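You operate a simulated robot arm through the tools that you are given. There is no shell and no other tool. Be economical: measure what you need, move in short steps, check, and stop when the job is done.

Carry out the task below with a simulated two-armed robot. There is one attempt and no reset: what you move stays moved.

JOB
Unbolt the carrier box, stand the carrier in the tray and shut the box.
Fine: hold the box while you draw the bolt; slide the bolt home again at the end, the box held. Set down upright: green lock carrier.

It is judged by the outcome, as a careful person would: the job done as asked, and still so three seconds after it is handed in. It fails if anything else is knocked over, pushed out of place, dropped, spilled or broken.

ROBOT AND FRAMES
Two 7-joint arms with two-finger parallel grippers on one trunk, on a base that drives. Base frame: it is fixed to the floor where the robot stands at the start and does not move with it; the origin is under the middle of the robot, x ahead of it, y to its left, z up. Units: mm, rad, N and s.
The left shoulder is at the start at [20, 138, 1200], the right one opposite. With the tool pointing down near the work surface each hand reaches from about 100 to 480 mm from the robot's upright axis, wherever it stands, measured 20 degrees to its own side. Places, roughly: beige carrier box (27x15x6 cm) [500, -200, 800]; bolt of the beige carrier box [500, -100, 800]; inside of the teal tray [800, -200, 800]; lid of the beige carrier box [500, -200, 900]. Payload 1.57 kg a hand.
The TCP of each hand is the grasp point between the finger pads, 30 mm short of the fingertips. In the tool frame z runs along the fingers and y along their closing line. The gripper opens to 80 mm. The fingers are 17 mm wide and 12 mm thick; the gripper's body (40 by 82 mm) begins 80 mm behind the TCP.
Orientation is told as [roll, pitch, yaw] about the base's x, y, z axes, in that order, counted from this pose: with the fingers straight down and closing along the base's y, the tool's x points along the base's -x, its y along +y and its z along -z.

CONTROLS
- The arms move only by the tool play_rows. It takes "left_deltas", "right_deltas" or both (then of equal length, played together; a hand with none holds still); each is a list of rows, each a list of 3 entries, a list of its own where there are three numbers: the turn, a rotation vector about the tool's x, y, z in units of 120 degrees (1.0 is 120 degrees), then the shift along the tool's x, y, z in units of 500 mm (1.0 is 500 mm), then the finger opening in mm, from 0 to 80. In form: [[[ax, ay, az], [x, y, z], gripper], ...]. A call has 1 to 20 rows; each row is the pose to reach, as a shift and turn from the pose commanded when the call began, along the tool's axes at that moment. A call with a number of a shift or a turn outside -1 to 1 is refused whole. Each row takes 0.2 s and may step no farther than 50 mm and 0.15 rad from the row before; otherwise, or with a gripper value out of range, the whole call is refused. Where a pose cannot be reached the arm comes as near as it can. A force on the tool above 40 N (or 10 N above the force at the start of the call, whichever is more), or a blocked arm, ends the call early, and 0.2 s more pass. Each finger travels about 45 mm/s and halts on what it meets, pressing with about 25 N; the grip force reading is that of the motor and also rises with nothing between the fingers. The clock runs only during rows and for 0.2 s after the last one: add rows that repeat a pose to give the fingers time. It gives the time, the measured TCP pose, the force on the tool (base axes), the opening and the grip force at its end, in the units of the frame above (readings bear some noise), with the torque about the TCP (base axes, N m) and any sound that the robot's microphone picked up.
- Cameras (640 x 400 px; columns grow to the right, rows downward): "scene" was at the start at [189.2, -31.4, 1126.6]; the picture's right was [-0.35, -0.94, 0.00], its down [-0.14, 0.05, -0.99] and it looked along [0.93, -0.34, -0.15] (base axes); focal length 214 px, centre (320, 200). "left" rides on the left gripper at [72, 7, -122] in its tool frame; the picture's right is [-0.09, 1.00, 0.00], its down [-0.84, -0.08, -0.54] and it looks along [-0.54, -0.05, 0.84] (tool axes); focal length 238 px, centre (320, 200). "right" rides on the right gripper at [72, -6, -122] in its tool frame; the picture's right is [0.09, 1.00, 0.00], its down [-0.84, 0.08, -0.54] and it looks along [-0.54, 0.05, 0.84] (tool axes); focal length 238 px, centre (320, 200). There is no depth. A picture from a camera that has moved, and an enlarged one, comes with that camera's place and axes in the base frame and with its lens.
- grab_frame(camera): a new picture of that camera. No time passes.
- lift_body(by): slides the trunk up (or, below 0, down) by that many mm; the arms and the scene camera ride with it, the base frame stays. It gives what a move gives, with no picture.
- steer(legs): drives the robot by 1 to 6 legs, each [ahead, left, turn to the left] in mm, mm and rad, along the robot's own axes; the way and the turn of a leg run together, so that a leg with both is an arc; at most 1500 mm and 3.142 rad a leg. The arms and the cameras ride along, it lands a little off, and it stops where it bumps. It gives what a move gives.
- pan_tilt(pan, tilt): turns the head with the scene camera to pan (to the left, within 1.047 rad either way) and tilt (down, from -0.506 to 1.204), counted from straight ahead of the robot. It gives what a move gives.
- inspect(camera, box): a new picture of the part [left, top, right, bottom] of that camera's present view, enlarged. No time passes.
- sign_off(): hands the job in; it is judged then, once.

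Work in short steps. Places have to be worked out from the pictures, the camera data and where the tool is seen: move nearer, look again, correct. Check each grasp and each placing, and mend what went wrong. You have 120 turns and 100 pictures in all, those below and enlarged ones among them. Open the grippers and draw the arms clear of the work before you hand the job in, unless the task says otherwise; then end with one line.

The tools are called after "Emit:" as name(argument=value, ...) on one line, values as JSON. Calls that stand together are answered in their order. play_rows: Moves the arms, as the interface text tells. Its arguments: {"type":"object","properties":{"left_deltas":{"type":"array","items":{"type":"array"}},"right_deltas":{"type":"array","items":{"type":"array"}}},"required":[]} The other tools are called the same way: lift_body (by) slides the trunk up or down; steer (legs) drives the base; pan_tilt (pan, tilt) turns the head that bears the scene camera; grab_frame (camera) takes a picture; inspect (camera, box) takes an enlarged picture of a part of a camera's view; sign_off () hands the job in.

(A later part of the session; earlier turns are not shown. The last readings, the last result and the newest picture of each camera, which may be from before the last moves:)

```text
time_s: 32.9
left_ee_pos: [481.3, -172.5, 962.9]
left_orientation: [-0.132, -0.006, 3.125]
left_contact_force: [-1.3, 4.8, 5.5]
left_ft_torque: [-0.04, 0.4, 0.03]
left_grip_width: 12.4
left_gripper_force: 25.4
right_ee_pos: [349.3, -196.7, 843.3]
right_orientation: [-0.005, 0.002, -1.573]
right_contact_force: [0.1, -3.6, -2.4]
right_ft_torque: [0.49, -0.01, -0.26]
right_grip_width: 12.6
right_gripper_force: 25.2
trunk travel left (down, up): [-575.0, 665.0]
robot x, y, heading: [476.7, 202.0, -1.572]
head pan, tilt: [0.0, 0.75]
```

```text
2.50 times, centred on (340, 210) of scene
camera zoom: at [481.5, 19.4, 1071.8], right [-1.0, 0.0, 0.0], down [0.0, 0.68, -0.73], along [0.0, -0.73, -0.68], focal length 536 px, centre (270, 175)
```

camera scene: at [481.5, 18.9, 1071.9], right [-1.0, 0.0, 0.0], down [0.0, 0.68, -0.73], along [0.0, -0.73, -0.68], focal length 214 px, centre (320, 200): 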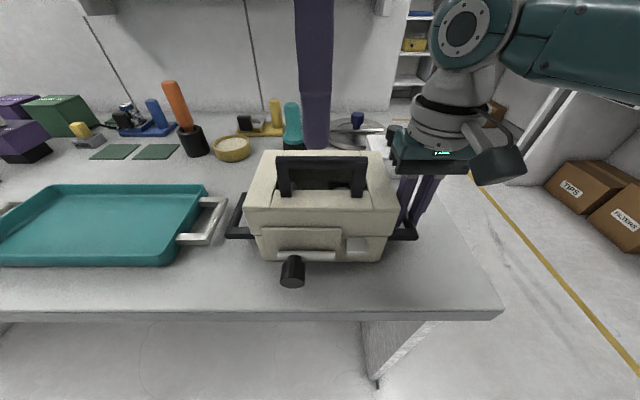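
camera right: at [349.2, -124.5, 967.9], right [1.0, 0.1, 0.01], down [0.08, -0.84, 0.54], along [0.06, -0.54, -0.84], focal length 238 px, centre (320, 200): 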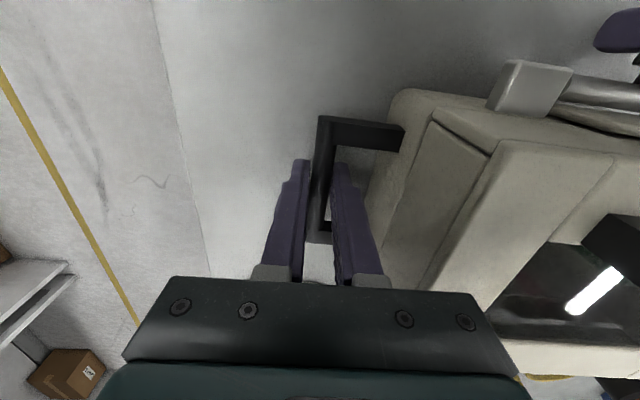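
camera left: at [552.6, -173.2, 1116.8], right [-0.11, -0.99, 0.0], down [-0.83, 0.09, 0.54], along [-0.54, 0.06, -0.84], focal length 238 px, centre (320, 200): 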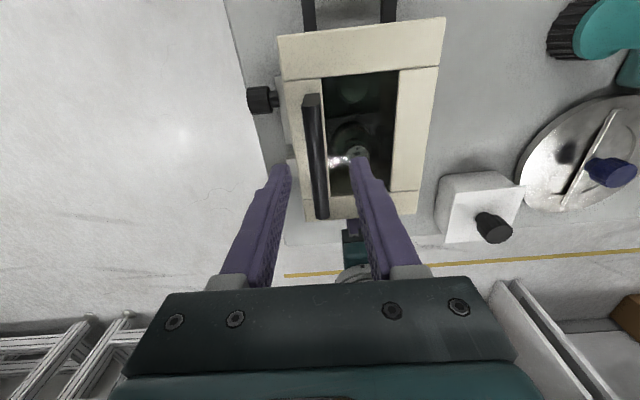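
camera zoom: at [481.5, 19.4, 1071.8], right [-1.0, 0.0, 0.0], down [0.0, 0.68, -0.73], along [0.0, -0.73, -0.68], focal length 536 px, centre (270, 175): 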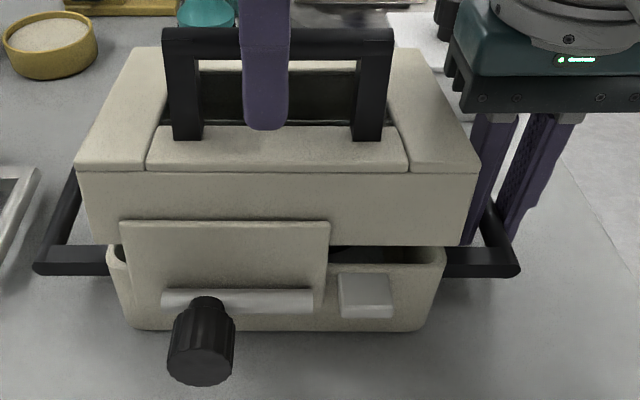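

Forces are small, the grip fits and the box is back. I continue along the hinge arc (hinge ≈ y -260, z 866) to about 30°.

Emit:
play_rows(left_deltas=[[[0.031, 0, 0], [0, 0.012, -0.0125], 5], [[0.0621, 0, 0], [0, 0.0238, -0.024], 5], [[0.093, 0, 0], [0, 0.037, -0.0348], 5], [[0.1242, 0, 0], [0, 0.0504, -0.0446], 5], [[0.155, 0, 0], [0, 0.0648, -0.0537], 5], [[0.1863, 0, 0], [0, 0.0794, -0.0616], 5], [[0.1863, 0, 0], [0, 0.0794, -0.0616], 5]])

Emit:
grab_frame(camera="scene")

```text
time_s: 34.5
left_ee_pos: [509.4, -144.3, 991.6]
left_orientation: [-0.518, 0.001, 3.129]
left_contact_force: [5.7, -1.8, 4.5]
left_ft_torque: [-0.17, 0.25, 0.37]
left_grip_width: 15.0
left_gripper_force: 20.7
left hand out of reach, approached as far as the arm can: row 2, 3, 4, 5, 6, 7
right_ee_pos: [349.5, -196.3, 842.4]
right_orientation: [-0.01, 0.004, -1.576]
right_contact_force: [-3.2, 4.3, -5.0]
right_ft_torque: [-0.18, -0.92, 0.55]
right_grip_width: 16.7
right_gripper_force: 6.4
trunk travel left (down, up): [-575.0, 665.0]
robot x, y, heading: [476.5, 201.1, -1.576]
head pan, tilt: [0.0, 0.75]
```

```text
63 pictures are left
camera scene: at [482.1, 19.3, 1071.8], right [-1.0, 0.0, 0.0], down [0.0, 0.68, -0.73], along [0.0, -0.73, -0.68], focal length 214 px, centre (320, 200)
```

scene: 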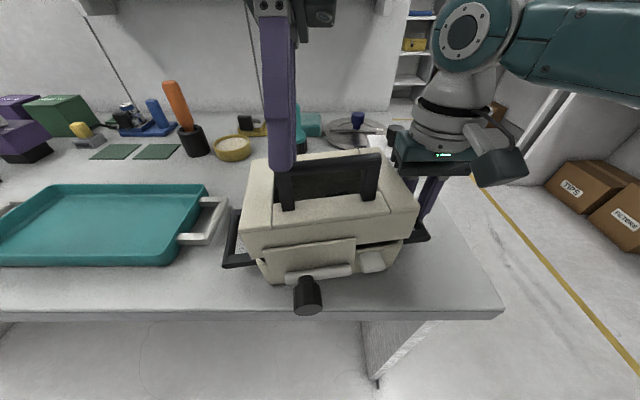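

The left arm ran out of reach and slid/dragged the box a little askew. I gently probe a small turn back to unwind this grip.

Emit:
play_rows(left_deltas=[[[-0.02, 0, 0], [0, 0, 0], 15]])

Emit:
inspect(camera="scene", box=[210, 130, 450, 330])

Emit:
grab_frame(camera="right")

```text
time_s: 34.9
left_ee_pos: [508.5, -143.9, 991.2]
left_orientation: [-0.481, -0.003, 3.126]
left_contact_force: [-0.2, -0.1, 0.4]
left_ft_torque: [0.03, 0.04, -0.03]
left_grip_width: 15.0
left_gripper_force: 0.0
right_ee_pos: [350.1, -197.4, 844.5]
right_orientation: [-0.004, 0.001, -1.572]
right_contact_force: [-1.1, 1.4, -2.8]
right_ft_torque: [0.23, 0.03, 0.34]
right_grip_width: 14.4
right_gripper_force: 22.5
trunk travel left (down, up): [-575.0, 665.0]
robot x, y, heading: [483.0, 201.4, -1.577]
head pan, tilt: [0.0, 0.75]
```

```text
2.00 times, centred on (330, 230) of scene
camera zoom: at [481.5, 19.5, 1071.8], right [-1.0, 0.0, 0.0], down [0.0, 0.68, -0.73], along [0.0, -0.73, -0.68], focal length 429 px, centre (300, 140)
```

zoom: 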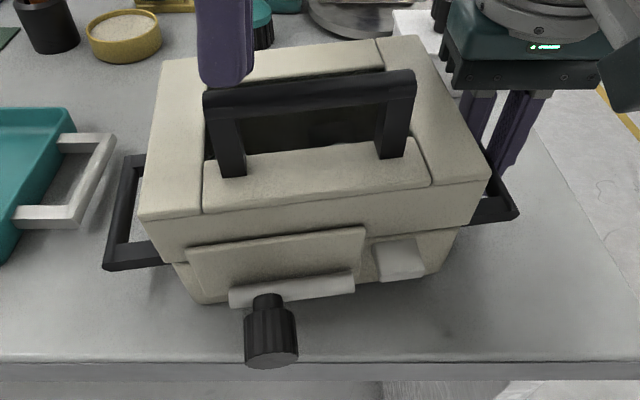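

```text
61 pictures are left
camera right: at [346.3, -125.0, 967.1], right [1.0, 0.09, -0.01], down [0.08, -0.84, 0.54], along [0.04, -0.54, -0.84], focal length 238 px, centre (320, 200)
```

right: 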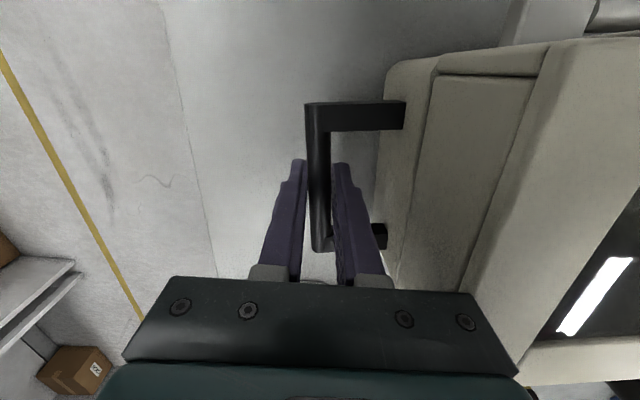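

The left fingers have already slipped off and the lid is closed; the box is yawed roughly 10–15°. I raise and level the left hand.

Emit:
play_rows(left_deltas=[[[0, 0, 0], [0, -0.0277, -0.0532], 30], [[-0.06, 0, 0], [0, -0.0554, -0.1064], 40], [[-0.12, 0, 0], [0, -0.0554, -0.1064], 40], [[-0.18, 0, 0], [0, -0.0554, -0.1064], 40], [[-0.23, 0, 0], [0, -0.0554, -0.1064], 40], [[-0.23, 0, 0], [0, -0.0554, -0.1064], 40]])

```text
time_s: 36.3
left_ee_pos: [509.3, -142.4, 1051.7]
left_orientation: [0.006, -0.004, 3.127]
left_contact_force: [0.1, -0.3, -0.7]
left_ft_torque: [0.02, -0.02, -0.02]
left_grip_width: 39.9
left_gripper_force: 0.1
right_ee_pos: [350.0, -197.7, 843.9]
right_orientation: [-0.003, 0.002, -1.57]
right_contact_force: [-1.2, 0.1, -2.9]
right_ft_torque: [0.2, 0.01, 0.22]
right_grip_width: 12.9
right_gripper_force: 24.9
trunk travel left (down, up): [-575.0, 665.0]
robot x, y, heading: [480.5, 198.0, -1.573]
head pan, tilt: [0.0, 0.75]
```

Left handle bar centre ≈(598,-163), box yaw ≈0.12 rad. I turn the left hand back and move it above that handle.

Emit:
play_rows(left_deltas=[[[0, 0, -0.068], [0.015, 0.003, 0], 36], [[0, 0, -0.136], [0.03, 0.006, 0], 32], [[0, 0, -0.204], [0.045, 0.01, 0], 32], [[0, 0, -0.272], [0.06, 0.014, 0], 32], [[0, 0, -0.34], [0.075, 0.018, 0], 32], [[0, 0, -0.408], [0.09, 0.021, 0], 32], [[0, 0, -0.476], [0.105, 0.025, 0.02], 32], [[0, 0, -0.544], [0.12, 0.028, 0.04], 32], [[0, 0, -0.612], [0.135, 0.032, 0.06], 32], [[0, 0, -0.68], [0.15, 0.035, 0.08], 32], [[0, 0, -0.748], [0.165, 0.039, 0.1], 32], [[0, 0, -0.815], [0.178, 0.042, 0.103], 32], [[0, 0, -0.815], [0.178, 0.042, 0.103], 32]])

Emit:
grab_frame(camera="left")

```text
time_s: 39.1
left_ee_pos: [598.2, -165.9, 999.3]
left_orientation: [-0.006, -0.003, -1.447]
left_contact_force: [0.5, -0.4, 0.5]
left_ft_torque: [0.03, 0.01, -0.02]
left_grip_width: 32.0
left_gripper_force: 0.0
right_ee_pos: [350.9, -197.4, 844.1]
right_orientation: [-0.004, 0.001, -1.572]
right_contact_force: [-0.8, 1.0, -2.4]
right_ft_torque: [0.2, 0.01, 0.25]
right_grip_width: 12.5
right_gripper_force: 24.3
trunk travel left (down, up): [-575.0, 665.0]
robot x, y, heading: [480.1, 202.6, -1.571]
head pan, tilt: [0.0, 0.75]
```

```text
60 pictures are left
camera left: at [595.1, -92.7, 1122.7], right [1.0, 0.03, 0.0], down [0.03, -0.84, 0.55], along [0.01, -0.55, -0.84], focal length 238 px, centre (320, 200)
```

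left: 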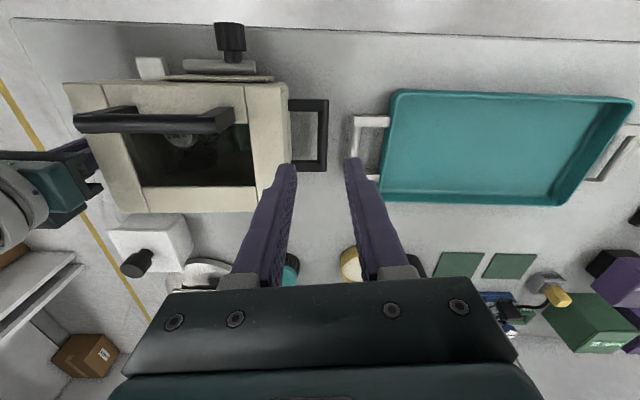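

From above, the handle now looks nearly straight (centre ≈(602,-187)); the right gripper seems to have re-squared the box. I confirm with the scene camera.

Emit:
inspect(camera="scene", box=[210, 130, 450, 330])

```text
2.00 times, centred on (330, 230) of scene
camera zoom: at [481.4, 19.3, 1071.9], right [-1.0, 0.0, 0.0], down [0.0, 0.68, -0.73], along [0.0, -0.73, -0.68], focal length 429 px, centre (300, 140)
```

zoom: 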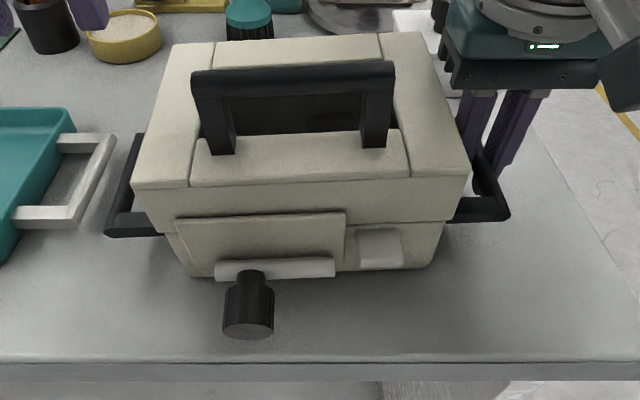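

The box is only slightly askew, fine. New plan: with closed vertical fingers, push the lid handle's bar backward (-y) so the lid swings open on its rear hinge while the right hand holds the box. I bring the closed left hand in front of the bar.

Emit:
play_rows(left_deltas=[[[0, 0, 0.02], [0.05, -0.04, -0.02], 20], [[0, 0, 0.04], [0.1, -0.1, -0.02], 5], [[0, 0, 0.061], [0.11, -0.17, -0.02], 0], [[0, 0, 0.061], [0.11, -0.222, -0.02], 0], [[0, 0, 0.061], [0.11, -0.222, 0.04], 0], [[0, 0, 0.061], [0.11, -0.222, 0.082], 0], [[0, 0, 0.061], [0.11, -0.222, 0.082], 0]])

Emit:
grab_frame(camera="left")

Emit:
grab_frame(camera="right")

```text
time_s: 40.7
left_ee_pos: [482.0, -122.1, 960.7]
left_orientation: [-0.002, -0.005, -1.577]
left_contact_force: [-0.3, 0.6, -0.7]
left_ft_torque: [0.02, -0.04, 0.01]
left_grip_width: 0.0
left_gripper_force: 21.3
right_ee_pos: [350.9, -197.2, 844.5]
right_orientation: [-0.005, 0.0, -1.57]
right_contact_force: [-0.4, 1.1, -3.0]
right_ft_torque: [0.23, 0.0, 0.25]
right_grip_width: 12.2
right_gripper_force: 24.9
trunk travel left (down, up): [-575.0, 665.0]
robot x, y, heading: [479.1, 196.4, -1.57]
head pan, tilt: [0.0, 0.75]
```

```text
58 pictures are left
camera left: at [488.7, -49.6, 1083.4], right [1.0, -0.1, 0.0], down [-0.08, -0.83, 0.55], along [-0.06, -0.54, -0.84], focal length 238 px, centre (320, 200)
```

left: 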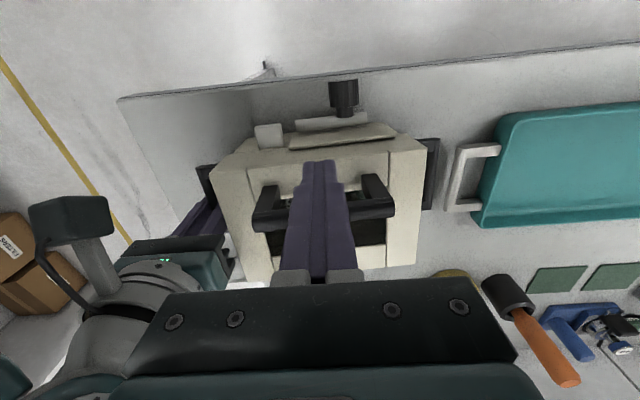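

```text
57 pictures are left
camera right: at [346.9, -125.2, 967.5], right [1.0, 0.09, 0.0], down [0.08, -0.84, 0.54], along [0.05, -0.54, -0.84], focal length 238 px, centre (320, 200)
```

right: 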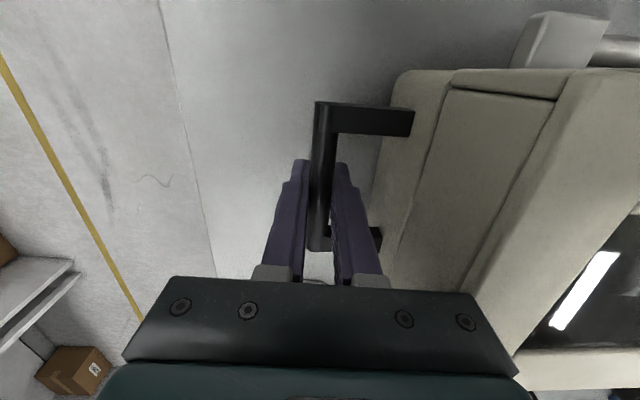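

Closed fingers are between the handle's feet, in front of the bar. I push along the arc to about 25° first.

Emit:
play_rows(left_deltas=[[[0, 0, 0], [-0.034, 0, 0], 0], [[0, 0, 0], [-0.052, 0, -0.013], 0], [[0, 0, 0], [-0.07, 0, -0.026], 0], [[0, 0, 0], [-0.092, 0, -0.04], 0], [[0, 0, 0], [-0.114, 0, -0.052], 0], [[0, 0, 0], [-0.114, 0, -0.052], 0]])

Emit:
grab_frame(camera="right")

Emit:
grab_frame(camera="scene")

```text
time_s: 42.1
left_ee_pos: [480.8, -181.5, 985.7]
left_orientation: [-0.006, -0.004, -1.578]
left_contact_force: [1.9, 1.6, 2.0]
left_ft_torque: [-0.05, 0.03, -0.03]
left_grip_width: 0.0
left_gripper_force: 21.7
right_ee_pos: [351.1, -197.5, 844.8]
right_orientation: [-0.004, -0.001, -1.57]
right_contact_force: [-3.3, -2.0, -5.1]
right_ft_torque: [0.29, 0.05, -0.29]
right_grip_width: 12.6
right_gripper_force: 24.8
trunk travel left (down, up): [-575.0, 665.0]
robot x, y, heading: [481.4, 197.9, -1.577]
head pan, tilt: [0.0, 0.75]
```

```text
56 pictures are left
camera right: at [346.8, -125.5, 967.6], right [1.0, 0.09, 0.0], down [0.08, -0.84, 0.54], along [0.05, -0.54, -0.84], focal length 238 px, centre (320, 200)
```

right: 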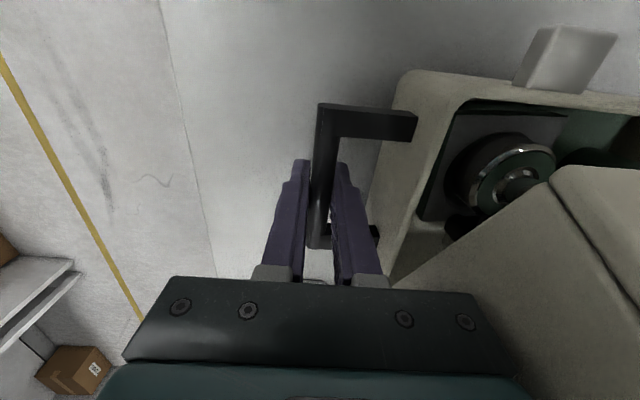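

```text
55 pictures are left
camera scene: at [481.3, 19.1, 1071.9], right [-1.0, 0.0, 0.0], down [0.0, 0.68, -0.73], along [0.0, -0.73, -0.68], focal length 214 px, centre (320, 200)
```

scene: 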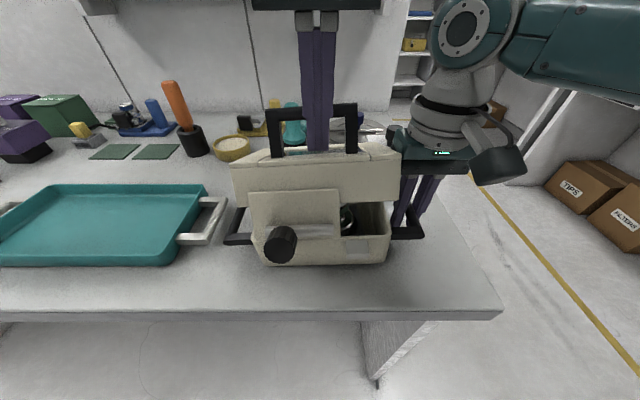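

It works with small forces; the green carrier shows inside. I continue to about 65–70°.

Emit:
play_rows(left_deltas=[[[0, 0, 0], [-0.025, 0, -0.012], 0], [[0, 0, 0], [-0.05, 0, -0.022], 0], [[0, 0, 0], [-0.076, 0, -0.028], 0], [[0, -0.02, 0], [-0.102, 0, -0.032], 0], [[0, -0.04, 0], [-0.128, 0, -0.032], 0], [[0, -0.07, 0], [-0.154, 0, -0.03], 0], [[0, -0.1, 0], [-0.18, 0, -0.024], 0], [[0, -0.1, 0], [-0.204, 0, -0.018], 0], [[0, -0.1, 0], [-0.204, 0, -0.018], 0]])

Emit:
grab_frame(camera="scene")

```text
time_s: 44.1
left_ee_pos: [481.5, -282.7, 996.4]
left_orientation: [-0.004, -0.215, -1.576]
left_contact_force: [0.2, -0.4, 0.5]
left_ft_torque: [-0.02, -0.04, 0.02]
left_grip_width: 0.1
left_gripper_force: 21.1
right_ee_pos: [351.3, -199.3, 844.3]
right_orientation: [-0.002, -0.002, -1.57]
right_contact_force: [0.5, -2.1, -3.3]
right_ft_torque: [-0.26, 0.04, -0.25]
right_grip_width: 12.5
right_gripper_force: 25.5
trunk travel left (down, up): [-575.0, 665.0]
robot x, y, heading: [480.4, 201.0, -1.577]
head pan, tilt: [0.0, 0.75]
```

```text
54 pictures are left
camera scene: at [481.7, 18.9, 1072.0], right [-1.0, 0.0, 0.0], down [0.0, 0.68, -0.73], along [0.0, -0.73, -0.68], focal length 214 px, centre (320, 200)
```

scene: 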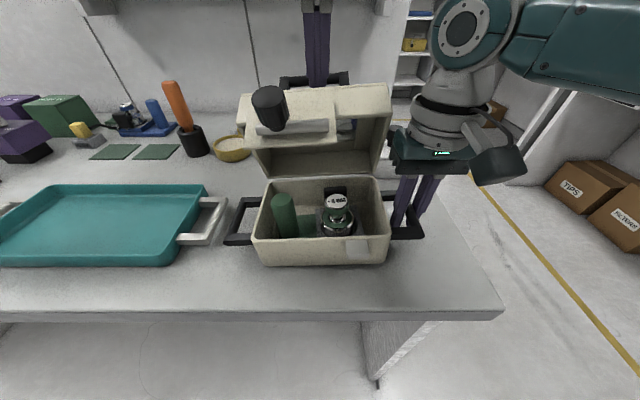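

The lid stands at about 70°+. I push a bit further past vertical.

Emit:
play_rows(left_deltas=[[[0, 0, 0], [-0.024, 0, 0.008], 0], [[0, 0, 0], [-0.046, 0, 0.014], 0], [[0, -0.03, 0], [-0.07, 0, 0.02], 0], [[0, -0.05, 0], [-0.09, 0, 0.026], 0], [[0, -0.05, 0], [-0.09, 0, 0.026], 0]])

Emit:
grab_frame(camera="scene")

```text
time_s: 45.3
left_ee_pos: [487.2, -308.1, 988.8]
left_orientation: [-0.005, -0.321, -1.576]
left_contact_force: [0.2, -0.1, -0.8]
left_ft_torque: [0.05, -0.01, 0.02]
left_grip_width: 0.3
left_gripper_force: 21.6
left hand out of reach, approached as far as the arm can: row 1, 2, 3, 4, 5
right_ee_pos: [351.6, -198.3, 844.3]
right_orientation: [-0.002, -0.001, -1.572]
right_contact_force: [-0.8, -1.5, -5.2]
right_ft_torque: [-0.03, -0.05, -0.35]
right_grip_width: 12.5
right_gripper_force: 24.7
trunk travel left (down, up): [-575.0, 665.0]
robot x, y, heading: [483.5, 198.9, -1.575]
head pan, tilt: [0.0, 0.75]
```

```text
53 pictures are left
camera scene: at [481.6, 19.1, 1071.9], right [-1.0, 0.0, 0.0], down [0.0, 0.68, -0.73], along [0.0, -0.73, -0.68], focal length 214 px, centre (320, 200)
```

scene: 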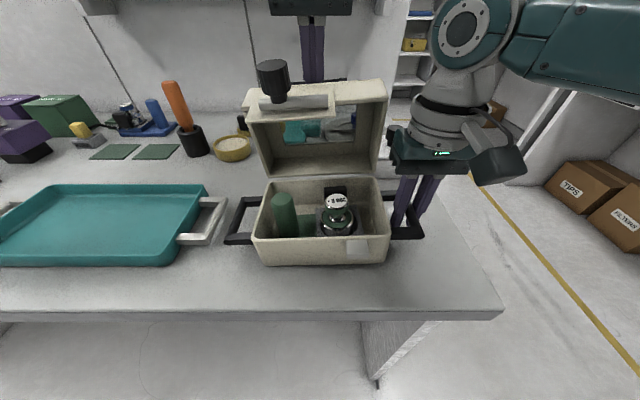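

Forces are zero; I test whether the lid stays by itself by easing the finger back a few mm.

Emit:
play_rows(left_deltas=[[[0, 0, 0], [0.01, 0, 0], 0], [[0, 0, 0], [0.02, 0, 0], 0], [[0, 0, 0], [0.02, 0, 0], 0]])

Emit:
inspect(camera="scene", box=[220, 40, 440, 280])

Emit:
grab_frame(camera="left")

```text
time_s: 46.1
left_ee_pos: [487.2, -298.3, 983.9]
left_orientation: [-0.004, -0.32, -1.576]
left_contact_force: [-0.6, -0.6, 0.2]
left_ft_torque: [0.02, -0.03, 0.0]
left_grip_width: 0.0
left_gripper_force: 21.2
right_ee_pos: [351.3, -198.6, 845.3]
right_orientation: [-0.006, -0.001, -1.571]
right_contact_force: [-0.4, -1.1, -3.7]
right_ft_torque: [0.09, -0.03, -0.29]
right_grip_width: 12.7
right_gripper_force: 24.7
trunk travel left (down, up): [-575.0, 665.0]
robot x, y, heading: [479.5, 201.7, -1.574]
head pan, tilt: [0.0, 0.75]
```

```text
1.67 times, centred on (330, 160) of scene
camera zoom: at [481.5, 18.9, 1071.9], right [-1.0, 0.0, 0.0], down [0.0, 0.68, -0.73], along [0.0, -0.73, -0.68], focal length 358 px, centre (303, 267)
```

zoom: 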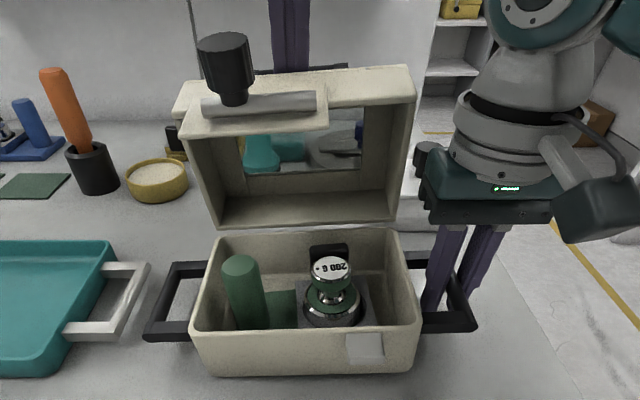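

```text
51 pictures are left
camera left: at [494.3, -190.9, 1079.0], right [1.0, -0.09, 0.02], down [-0.08, -0.62, 0.78], along [-0.06, -0.78, -0.63], focal length 238 px, centre (320, 200)
```

left: 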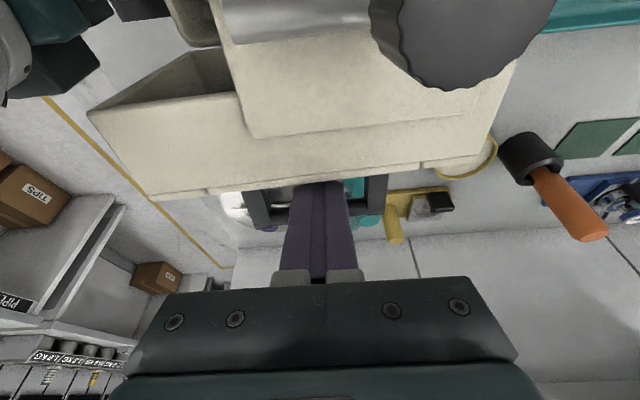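

The lid stands slightly past vertical on its own. I withdraw the finger along its own axis, upward, then check.

Emit:
play_rows(left_deltas=[[[0, 0, 0], [0, 0, -0.04], 0], [[0, 0, 0], [0, 0, -0.08], 0], [[0, 0, 0], [0, 0, -0.12], 0], [[0, 0.03, 0], [0.02, 0, -0.16], 0], [[0, 0.06, 0], [0.04, 0, -0.2], 0], [[0, 0.06, 0], [0.04, 0, -0.2], 0]])

Emit:
grab_frame(camera="scene")

Emit:
grab_frame(camera="left")

```text
time_s: 47.5
left_ee_pos: [488.9, -247.0, 1074.8]
left_orientation: [-0.004, -0.194, -1.577]
left_contact_force: [-0.2, -0.2, -0.6]
left_ft_torque: [0.01, -0.02, 0.01]
left_grip_width: 0.1
left_gripper_force: 21.6
right_ee_pos: [352.1, -198.8, 844.5]
right_orientation: [-0.002, -0.001, -1.57]
right_contact_force: [-0.6, -1.1, -3.9]
right_ft_torque: [0.09, -0.02, -0.3]
right_grip_width: 12.5
right_gripper_force: 25.0
trunk travel left (down, up): [-575.0, 665.0]
robot x, y, heading: [481.1, 202.9, -1.571]
head pan, tilt: [0.0, 0.75]
```

```text
50 pictures are left
camera scene: at [481.6, 18.9, 1071.9], right [-1.0, 0.0, 0.0], down [0.0, 0.68, -0.73], along [0.0, -0.73, -0.68], focal length 214 px, centre (320, 200)
```

scene: 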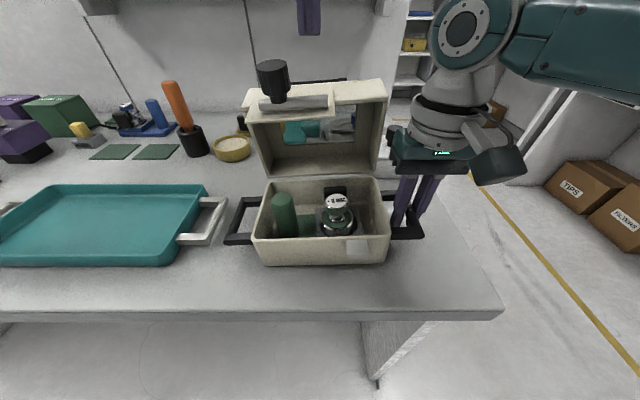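

```text
49 pictures are left
camera left: at [495.8, -152.3, 1181.5], right [1.0, -0.1, 0.01], down [-0.08, -0.72, 0.69], along [-0.06, -0.69, -0.72], focal length 238 px, centre (320, 200)
```

left: 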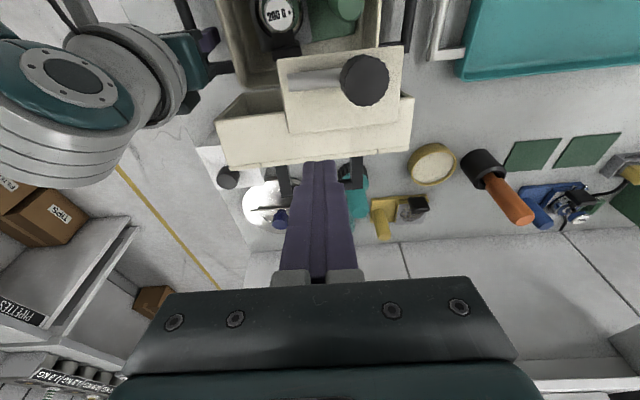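

Lid stays open. Now I inspect the carrier inside the box.

Emit:
inspect(camera="scene", box=[230, 165, 410, 275])

Emit:
inspect(camera="right", box=[360, 0, 640, 200])

```text
3.56 times, centred on (320, 220) of scene
camera zoom: at [481.6, 18.9, 1071.9], right [-1.0, 0.0, 0.0], down [0.0, 0.68, -0.73], along [0.0, -0.73, -0.68], focal length 763 px, centre (320, 129)
```

zoom: 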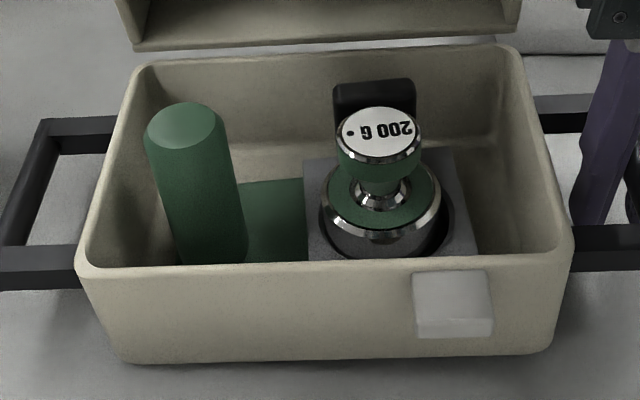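

```text
2.00 times, centred on (500, 100) of right
camera zoom: at [347.1, -125.7, 967.7], right [1.0, 0.09, 0.0], down [0.08, -0.84, 0.54], along [0.05, -0.54, -0.84], focal length 477 px, centre (-40, 400)
```

zoom: 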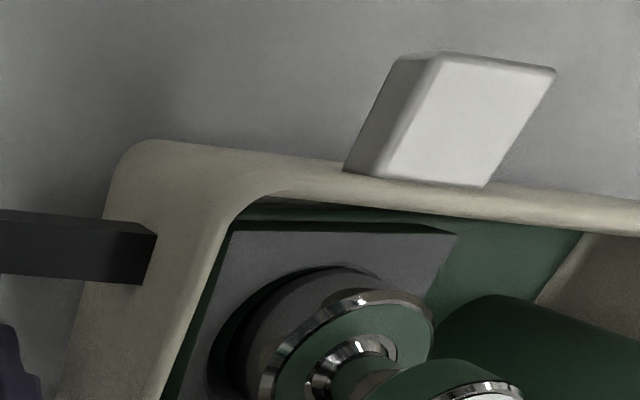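

The carrier is a green base with a green post (grip) at its +x end and a 200 G weight in a socket plus a black lock. The post is around (527,-178), top ≈888. I move the left hand above it (leaning back a bit to clear the raised bolt knob).

Emit:
play_rows(left_deltas=[[[0, 0, 0], [0.04, 0.02, -0.002], 20], [[0, 0, 0], [0.08, 0.04, -0.002], 40], [[0, 0, 0], [0.125, 0.06, -0.002], 50], [[0, 0, 0], [0.167, 0.076, -0.002], 60], [[0, -0.05, 0], [0.167, 0.076, -0.002], 60], [[0, -0.05, 0], [0.167, 0.076, -0.002], 60]])

Emit:
grab_frame(camera="left")

```text
time_s: 48.9
left_ee_pos: [526.0, -165.9, 1057.6]
left_orientation: [-0.002, -0.299, -1.579]
left_contact_force: [-0.4, 0.1, -0.1]
left_ft_torque: [0.01, 0.0, -0.01]
left_grip_width: 60.1
left_gripper_force: 0.1
right_ee_pos: [350.5, -198.6, 845.2]
right_orientation: [-0.004, -0.001, -1.571]
right_contact_force: [0.1, -0.8, -4.0]
right_ft_torque: [-0.08, 0.0, -0.25]
right_grip_width: 12.3
right_gripper_force: 24.6
trunk travel left (down, up): [-575.0, 665.0]
robot x, y, heading: [477.1, 204.6, -1.575]
head pan, tilt: [0.0, 0.75]
```

```text
46 pictures are left
camera left: at [534.0, -60.3, 1154.6], right [1.0, -0.09, 0.02], down [-0.08, -0.64, 0.77], along [-0.06, -0.76, -0.64], focal length 238 px, centre (320, 200)
```

left: 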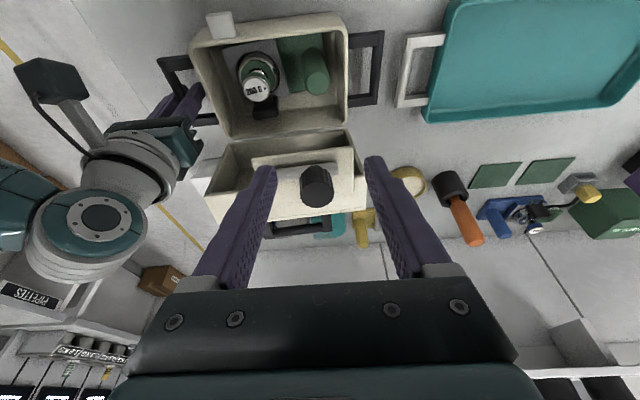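

Triangulated: post top at (526,-170,895), about 29 mm thick and close to the box walls, so I'll grip its top ~25 mm with the fingertips just above the rim (z≈868), closing along x. Descend to just above first.

Emit:
play_rows(left_deltas=[[[0, 0.03, 0], [0.017, 0, 0.06], 50], [[0, 0.06, 0], [0.035, 0, 0.12], 42], [[0, 0.095, 0], [0.052, 0, 0.18], 40], [[0, 0.095, 0], [0.069, 0, 0.245], 40], [[0, 0.095, 0], [0.069, 0, 0.245], 40]])

Emit:
grab_frame(camera="left")

Emit:
inspect(camera="scene", box=[220, 100, 420, 270])

```text
time_s: 49.9
left_ee_pos: [520.1, -171.1, 941.5]
left_orientation: [-0.022, -0.116, -1.589]
left_contact_force: [-1.6, 2.1, 4.0]
left_ft_torque: [-0.36, -0.05, -0.08]
left_grip_width: 40.0
left_gripper_force: 0.1
right_ee_pos: [352.1, -197.6, 844.6]
right_orientation: [-0.004, -0.001, -1.575]
right_contact_force: [1.1, -3.5, -3.8]
right_ft_torque: [-0.24, 0.02, -0.47]
right_grip_width: 12.8
right_gripper_force: 25.1
trunk travel left (down, up): [-575.0, 665.0]
robot x, y, heading: [477.3, 199.5, -1.572]
head pan, tilt: [0.0, 0.75]
stopped in row 5 (left hand): the force on the tool passed its limit at 49 N (the readings are from after the stop); the commanded pose is now the measured one
```

```text
45 pictures are left
camera left: at [530.6, -84.8, 1055.8], right [0.99, -0.11, -0.01], down [-0.08, -0.77, 0.64], along [-0.08, -0.63, -0.77], focal length 238 px, centre (320, 200)
```

left: 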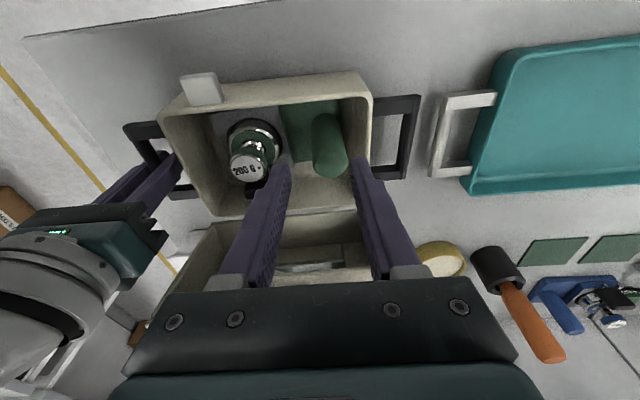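

```text
2.35 times, centred on (320, 185) of scene
camera zoom: at [481.5, 18.7, 1072.1], right [-1.0, 0.0, 0.0], down [0.0, 0.68, -0.73], along [0.0, -0.73, -0.68], focal length 505 px, centre (320, 235)
```

zoom: 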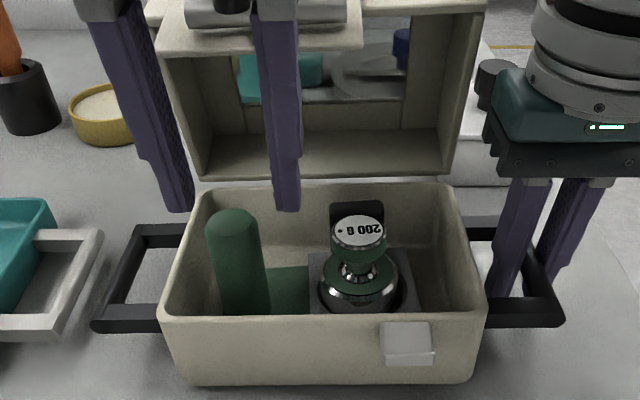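

Something touched (49 N). I look at the whole scene to find what before going on.

Emit:
grab_frame(camera="scene")

Emit:
inspect(camera="scene", box=[200, 0, 420, 140])

```text
43 pictures are left
camera scene: at [481.5, 18.7, 1072.1], right [-1.0, 0.0, 0.0], down [0.0, 0.68, -0.73], along [0.0, -0.73, -0.68], focal length 214 px, centre (320, 200)
```

scene: 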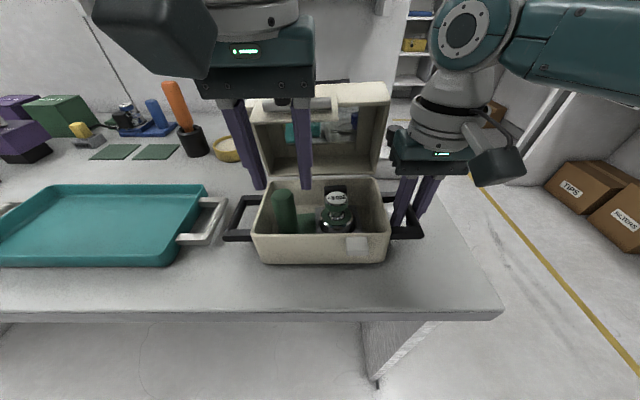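

```text
2.86 times, centred on (310, 70) of scene
camera zoom: at [481.5, 18.7, 1072.1], right [-1.0, 0.0, 0.0], down [0.0, 0.68, -0.73], along [0.0, -0.73, -0.68], focal length 613 px, centre (349, 571)
```

zoom: 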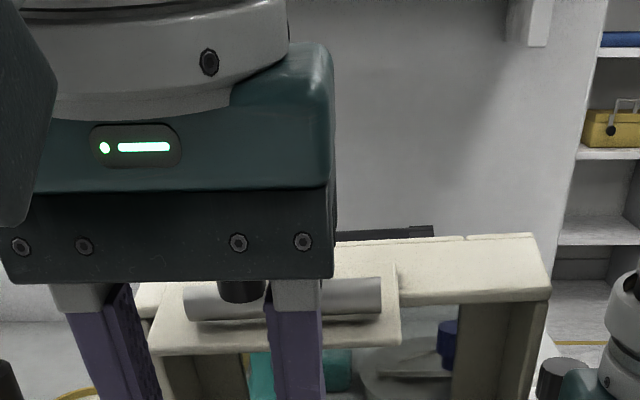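

The gripper body met the raised bolt knob. I back up, lean the hand to pitch -0.3 so its body clears the knob, then come down again.

Emit:
play_rows(left_deltas=[[[0, 0, 0], [0.02, 0.004, -0.03], 40], [[0, -0.044, -0.004], [0.03, 0.008, -0.052], 40], [[0, -0.088, -0.007], [0.018, 0.012, -0.052], 40], [[0, -0.088, -0.007], [0.018, 0.012, -0.052], 40]])

Emit:
grab_frame(camera="scene")

```text
time_s: 50.9
left_ee_pos: [527.5, -158.0, 966.0]
left_orientation: [-0.025, -0.3, -1.565]
left_contact_force: [-0.3, -0.2, 0.1]
left_ft_torque: [0.05, 0.03, -0.01]
left_grip_width: 40.0
left_gripper_force: 0.0
right_ee_pos: [350.9, -197.0, 844.2]
right_orientation: [-0.005, 0.0, -1.573]
right_contact_force: [-0.2, -0.8, -4.1]
right_ft_torque: [-0.33, 0.08, -0.38]
right_grip_width: 12.6
right_gripper_force: 25.0
trunk travel left (down, up): [-575.0, 665.0]
robot x, y, heading: [482.0, 200.5, -1.574]
head pan, tilt: [0.0, 0.75]
```

```text
41 pictures are left
camera scene: at [481.5, 18.9, 1072.0], right [-1.0, 0.0, 0.0], down [0.0, 0.68, -0.73], along [0.0, -0.73, -0.68], focal length 214 px, centre (320, 200)
```

scene: 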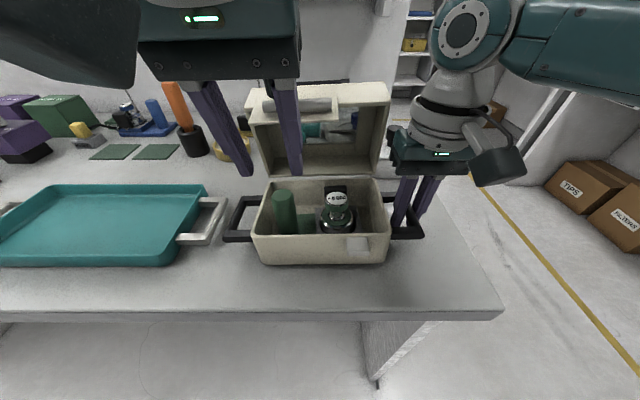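

Clear of the knob now. I descend to z≈912 and check alignment.

Emit:
play_rows(left_deltas=[[[-0.006, 0, 0], [0.01, -0.001, 0.04], 40], [[-0.012, 0, 0], [0.02, -0.003, 0.08], 40], [[-0.012, 0, 0], [0.024, -0.003, 0.105], 40], [[-0.012, 0, 0], [0.024, -0.003, 0.105], 40]])

Emit:
grab_frame(camera="left")

Emit:
inspect(camera="scene", box=[220, 120, 400, 270])

```text
time_s: 51.9
left_ee_pos: [526.3, -162.5, 911.8]
left_orientation: [0.0, -0.298, -1.569]
left_contact_force: [0.1, -0.3, -0.4]
left_ft_torque: [-0.05, -0.02, -0.03]
left_grip_width: 39.8
left_gripper_force: 0.0
right_ee_pos: [350.5, -197.7, 843.4]
right_orientation: [-0.004, 0.001, -1.573]
right_contact_force: [-1.2, -1.7, -3.3]
right_ft_torque: [-0.33, 0.02, -0.39]
right_grip_width: 12.7
right_gripper_force: 24.9
trunk travel left (down, up): [-575.0, 665.0]
robot x, y, heading: [482.6, 201.1, -1.574]
head pan, tilt: [0.0, 0.75]
```

```text
40 pictures are left
camera left: at [531.7, -57.6, 1008.3], right [1.0, -0.08, 0.03], down [-0.08, -0.64, 0.76], along [-0.05, -0.76, -0.64], focal length 238 px, centre (320, 200)
```

left: 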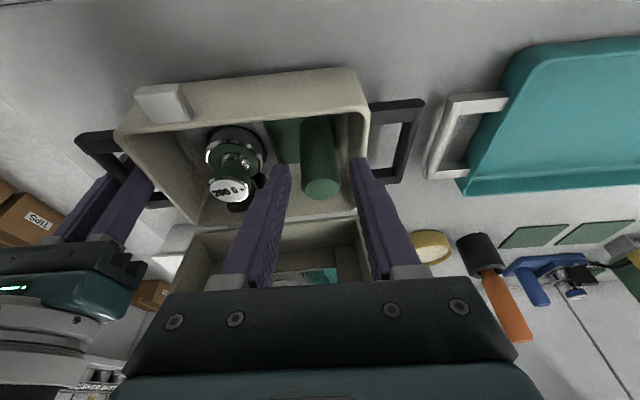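

```text
2.67 times, centred on (310, 195) of scene
camera zoom: at [481.5, 18.9, 1072.0], right [-1.0, 0.0, 0.0], down [0.0, 0.68, -0.73], along [0.0, -0.73, -0.68], focal length 572 px, centre (347, 213)
```

zoom: 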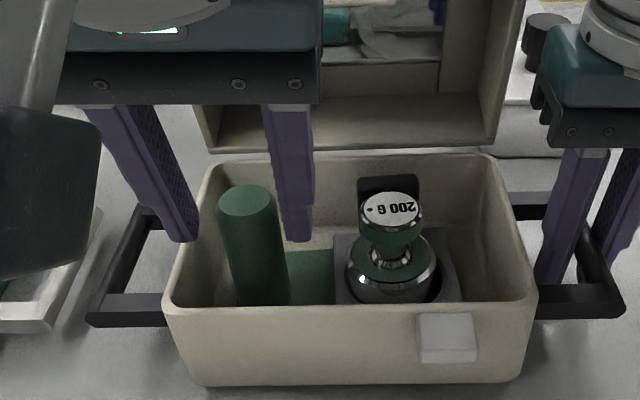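

Post top ≈(525,-171,900), fingers straddle it. I go 10 mm lower and close.

Emit:
play_rows(left_deltas=[[[0, 0, 0], [0, -0.002, 0.011], 40], [[0, 0, 0], [-0.001, -0.002, 0.021], 40], [[0, 0, 0], [-0.001, -0.002, 0.021], 32], [[0, 0, 0], [-0.001, -0.002, 0.021], 24], [[0, 0, 0], [-0.001, -0.002, 0.021], 15], [[0, 0, 0], [-0.001, -0.002, 0.021], 15]])

Emit:
inspect(camera="scene", box=[220, 120, 400, 270])

Emit:
grab_frame(camera="left")

```text
time_s: 53.3
left_ee_pos: [525.9, -166.0, 901.5]
left_orientation: [0.003, -0.298, -1.565]
left_contact_force: [0.6, -0.9, 0.2]
left_ft_torque: [-0.07, 0.03, 0.04]
left_grip_width: 28.4
left_gripper_force: 24.8
right_ee_pos: [350.6, -197.9, 844.7]
right_orientation: [-0.003, 0.001, -1.571]
right_contact_force: [-1.1, -1.7, -4.2]
right_ft_torque: [-0.22, 0.04, -0.43]
right_grip_width: 12.6
right_gripper_force: 24.9
trunk travel left (down, up): [-575.0, 665.0]
robot x, y, heading: [481.0, 200.3, -1.57]
head pan, tilt: [0.0, 0.75]
```

```text
2.67 times, centred on (310, 195) of scene
camera zoom: at [481.6, 18.9, 1072.0], right [-1.0, 0.0, 0.0], down [0.0, 0.68, -0.73], along [0.0, -0.73, -0.68], focal length 572 px, centre (347, 213)
```

zoom: 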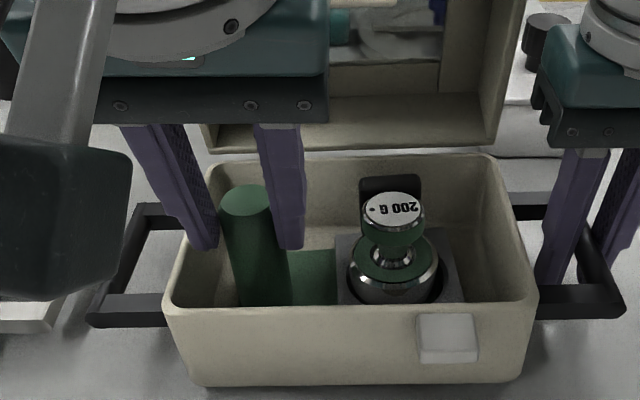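

```text
37 pictures are left
camera left: at [530.0, -61.3, 999.2], right [1.0, -0.08, 0.03], down [-0.08, -0.64, 0.76], along [-0.04, -0.76, -0.64], focal length 238 px, centre (320, 200)
```

left: 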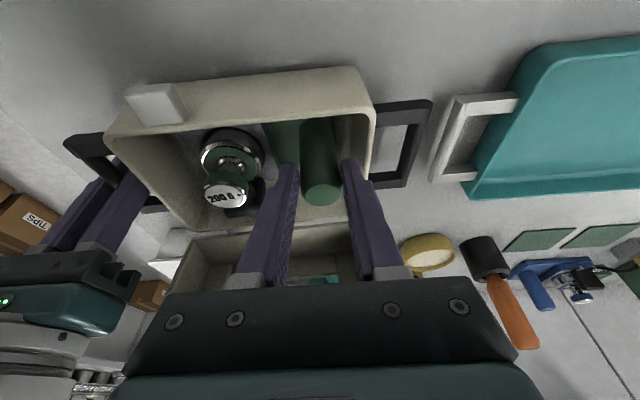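

Gripped at 28.4 mm. I lift 15 mm slowly and check for tilt.

Emit:
play_rows(left_deltas=[[[0, 0, 0], [-0.003, 0, -0.0096], 10], [[0, 0, 0], [-0.006, 0, -0.019], 10], [[0, 0, 0], [-0.009, 0, -0.0287], 10], [[0, 0, 0], [-0.009, 0, -0.0287], 10]])

Emit:
inspect(camera="scene", box=[220, 120, 400, 270])

```text
time_s: 54.3
left_ee_pos: [525.3, -167.1, 918.2]
left_orientation: [0.002, -0.298, -1.567]
left_contact_force: [0.2, 0.4, -4.6]
left_ft_torque: [0.08, -0.2, 0.0]
left_grip_width: 27.7
left_gripper_force: 24.7
right_ee_pos: [351.8, -197.8, 843.4]
right_orientation: [-0.004, -0.001, -1.571]
right_contact_force: [-0.4, -2.2, -1.4]
right_ft_torque: [-0.17, -0.03, -0.27]
right_grip_width: 12.4
right_gripper_force: 25.5
trunk travel left (down, up): [-575.0, 665.0]
robot x, y, heading: [479.2, 202.6, -1.577]
head pan, tilt: [0.0, 0.75]
```

```text
2.67 times, centred on (310, 195) of scene
camera zoom: at [481.6, 19.2, 1071.9], right [-1.0, 0.0, 0.0], down [0.0, 0.68, -0.73], along [0.0, -0.73, -0.68], focal length 572 px, centre (347, 213)
```

zoom: 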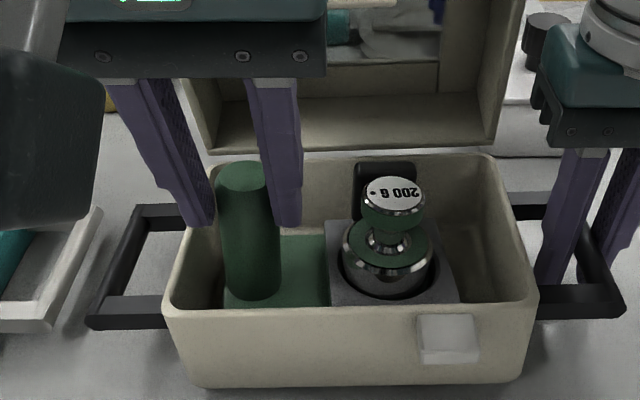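

It lifts level (≈4.6 N). I raise it clear of the rim and draw it slightly toward me away from the lid.

Emit:
play_rows(left_deltas=[[[0, 0, 0], [-0.006, 0, -0.02], 10], [[0, 0, 0], [-0.012, 0, -0.04], 10], [[0, 0, 0], [-0.018, 0, -0.06], 10], [[0, 0, 0], [-0.025, 0, -0.081], 10], [[0, 0, 0], [-0.031, 0, -0.102], 10], [[0, 0, 0], [-0.038, 0, -0.122], 10], [[0, 0, 0], [-0.014, 0, -0.13], 10], [[0, 0, 0], [0.01, 0, -0.137], 10], [[0, 0, 0], [0.01, 0, -0.137], 10]])

Emit:
grab_frame(camera="scene")

```text
time_s: 56.3
left_ee_pos: [525.0, -142.4, 980.3]
left_orientation: [0.001, -0.298, -1.567]
left_contact_force: [-0.8, 0.3, -3.8]
left_ft_torque: [0.05, -0.18, -0.01]
left_grip_width: 27.5
left_gripper_force: 25.4
right_ee_pos: [350.2, -197.1, 844.4]
right_orientation: [-0.004, 0.0, -1.573]
right_contact_force: [-0.6, -1.2, -2.3]
right_ft_torque: [-0.13, 0.04, -0.18]
right_grip_width: 12.4
right_gripper_force: 24.4
trunk travel left (down, up): [-575.0, 665.0]
robot x, y, heading: [478.9, 199.7, -1.572]
head pan, tilt: [0.0, 0.75]
```

```text
35 pictures are left
camera scene: at [481.6, 19.2, 1071.9], right [-1.0, 0.0, 0.0], down [0.0, 0.68, -0.73], along [0.0, -0.73, -0.68], focal length 214 px, centre (320, 200)
```

scene: 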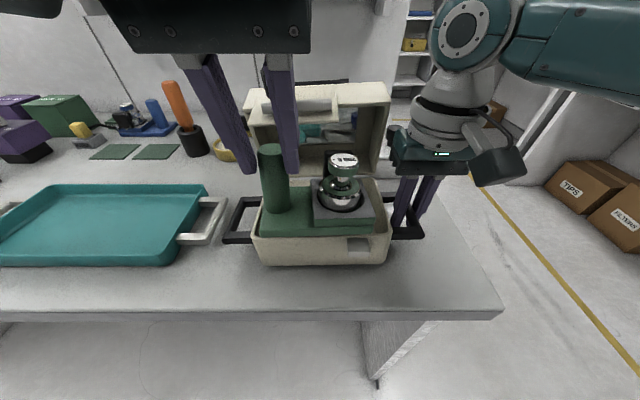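

The carrier is out and upright. I release the box handle with the right hand and lift that hand clear.

Emit:
play_rows(right_deltas=[[[0, 0, 0], [0, 0, 0], 25], [[0, 0, 0], [0, 0, 0], 34], [[0, 0, 0], [0, 0, -0.06], 34], [[0, 0, 0], [0, 0, -0.14], 34], [[0, 0, 0], [0, 0, -0.22], 34], [[0, 0, 0], [0, 0, -0.28], 34], [[0, 0, 0], [0.06, 0, -0.32], 34], [[0, 0, 0], [0.12, 0, -0.32], 34], [[0, 0, 0], [0.12, 0, -0.32], 34]])

```text
time_s: 58.3
left_ee_pos: [524.2, -141.6, 981.0]
left_orientation: [0.002, -0.298, -1.566]
left_contact_force: [0.3, -0.5, -3.7]
left_ft_torque: [0.04, -0.21, -0.01]
left_grip_width: 28.0
left_gripper_force: 25.4
right_ee_pos: [351.3, -138.7, 1003.9]
right_orientation: [-0.004, 0.001, -1.573]
right_contact_force: [-0.6, 0.5, 0.3]
right_ft_torque: [0.02, -0.02, -0.01]
right_grip_width: 34.2
right_gripper_force: 0.1
trunk travel left (down, up): [-575.0, 665.0]
robot x, y, heading: [478.4, 199.5, -1.573]
head pan, tilt: [0.0, 0.75]
```

Now I drive 340 mm to the robot's left (+x) to bring the carrier over the tray.

Emit:
steer(legs=[[0, 340, 0]])

Emit:
grab_frame(camera="scene")

Emit:
grab_frame(camera="left")

```text
time_s: 60.5
left_ee_pos: [858.9, -141.4, 980.8]
left_orientation: [0.002, -0.298, -1.565]
left_contact_force: [0.1, 0.3, -3.8]
left_ft_torque: [0.08, -0.17, -0.02]
left_grip_width: 27.7
left_gripper_force: 25.7
right_ee_pos: [687.1, -139.1, 1003.6]
right_orientation: [-0.004, 0.0, -1.571]
right_contact_force: [0.0, 0.0, 0.6]
right_ft_torque: [-0.02, 0.02, -0.02]
right_grip_width: 33.8
right_gripper_force: 0.1
trunk travel left (down, up): [-575.0, 665.0]
robot x, y, heading: [811.1, 200.2, -1.572]
head pan, tilt: [0.0, 0.75]
```

```text
34 pictures are left
camera scene: at [816.7, 18.6, 1071.9], right [-1.0, 0.0, 0.0], down [0.0, 0.68, -0.73], along [0.0, -0.73, -0.68], focal length 214 px, centre (320, 200)
```

scene: 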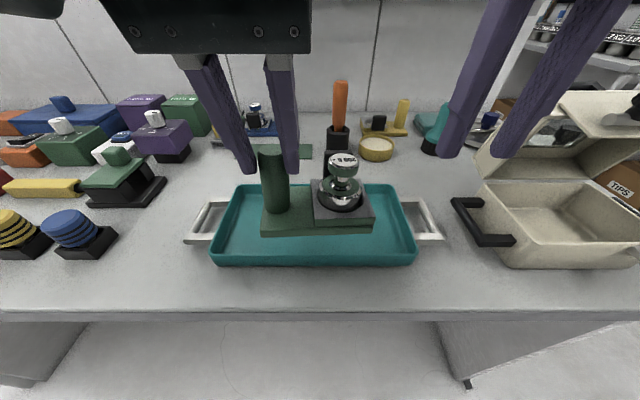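

```text
33 pictures are left
camera left: at [864.3, -37.1, 1077.6], right [1.0, -0.08, 0.03], down [-0.07, -0.64, 0.76], along [-0.04, -0.76, -0.64], focal length 238 px, centre (320, 200)
```

left: 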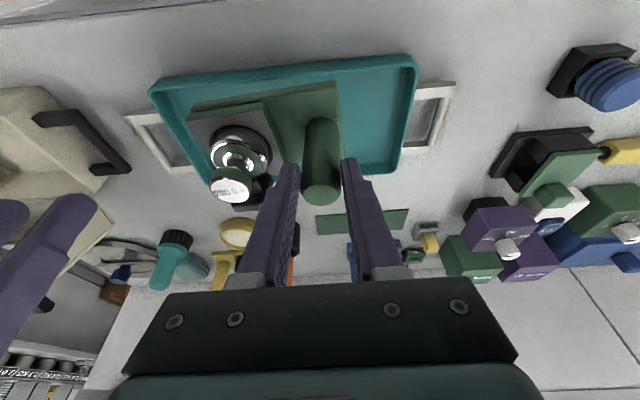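

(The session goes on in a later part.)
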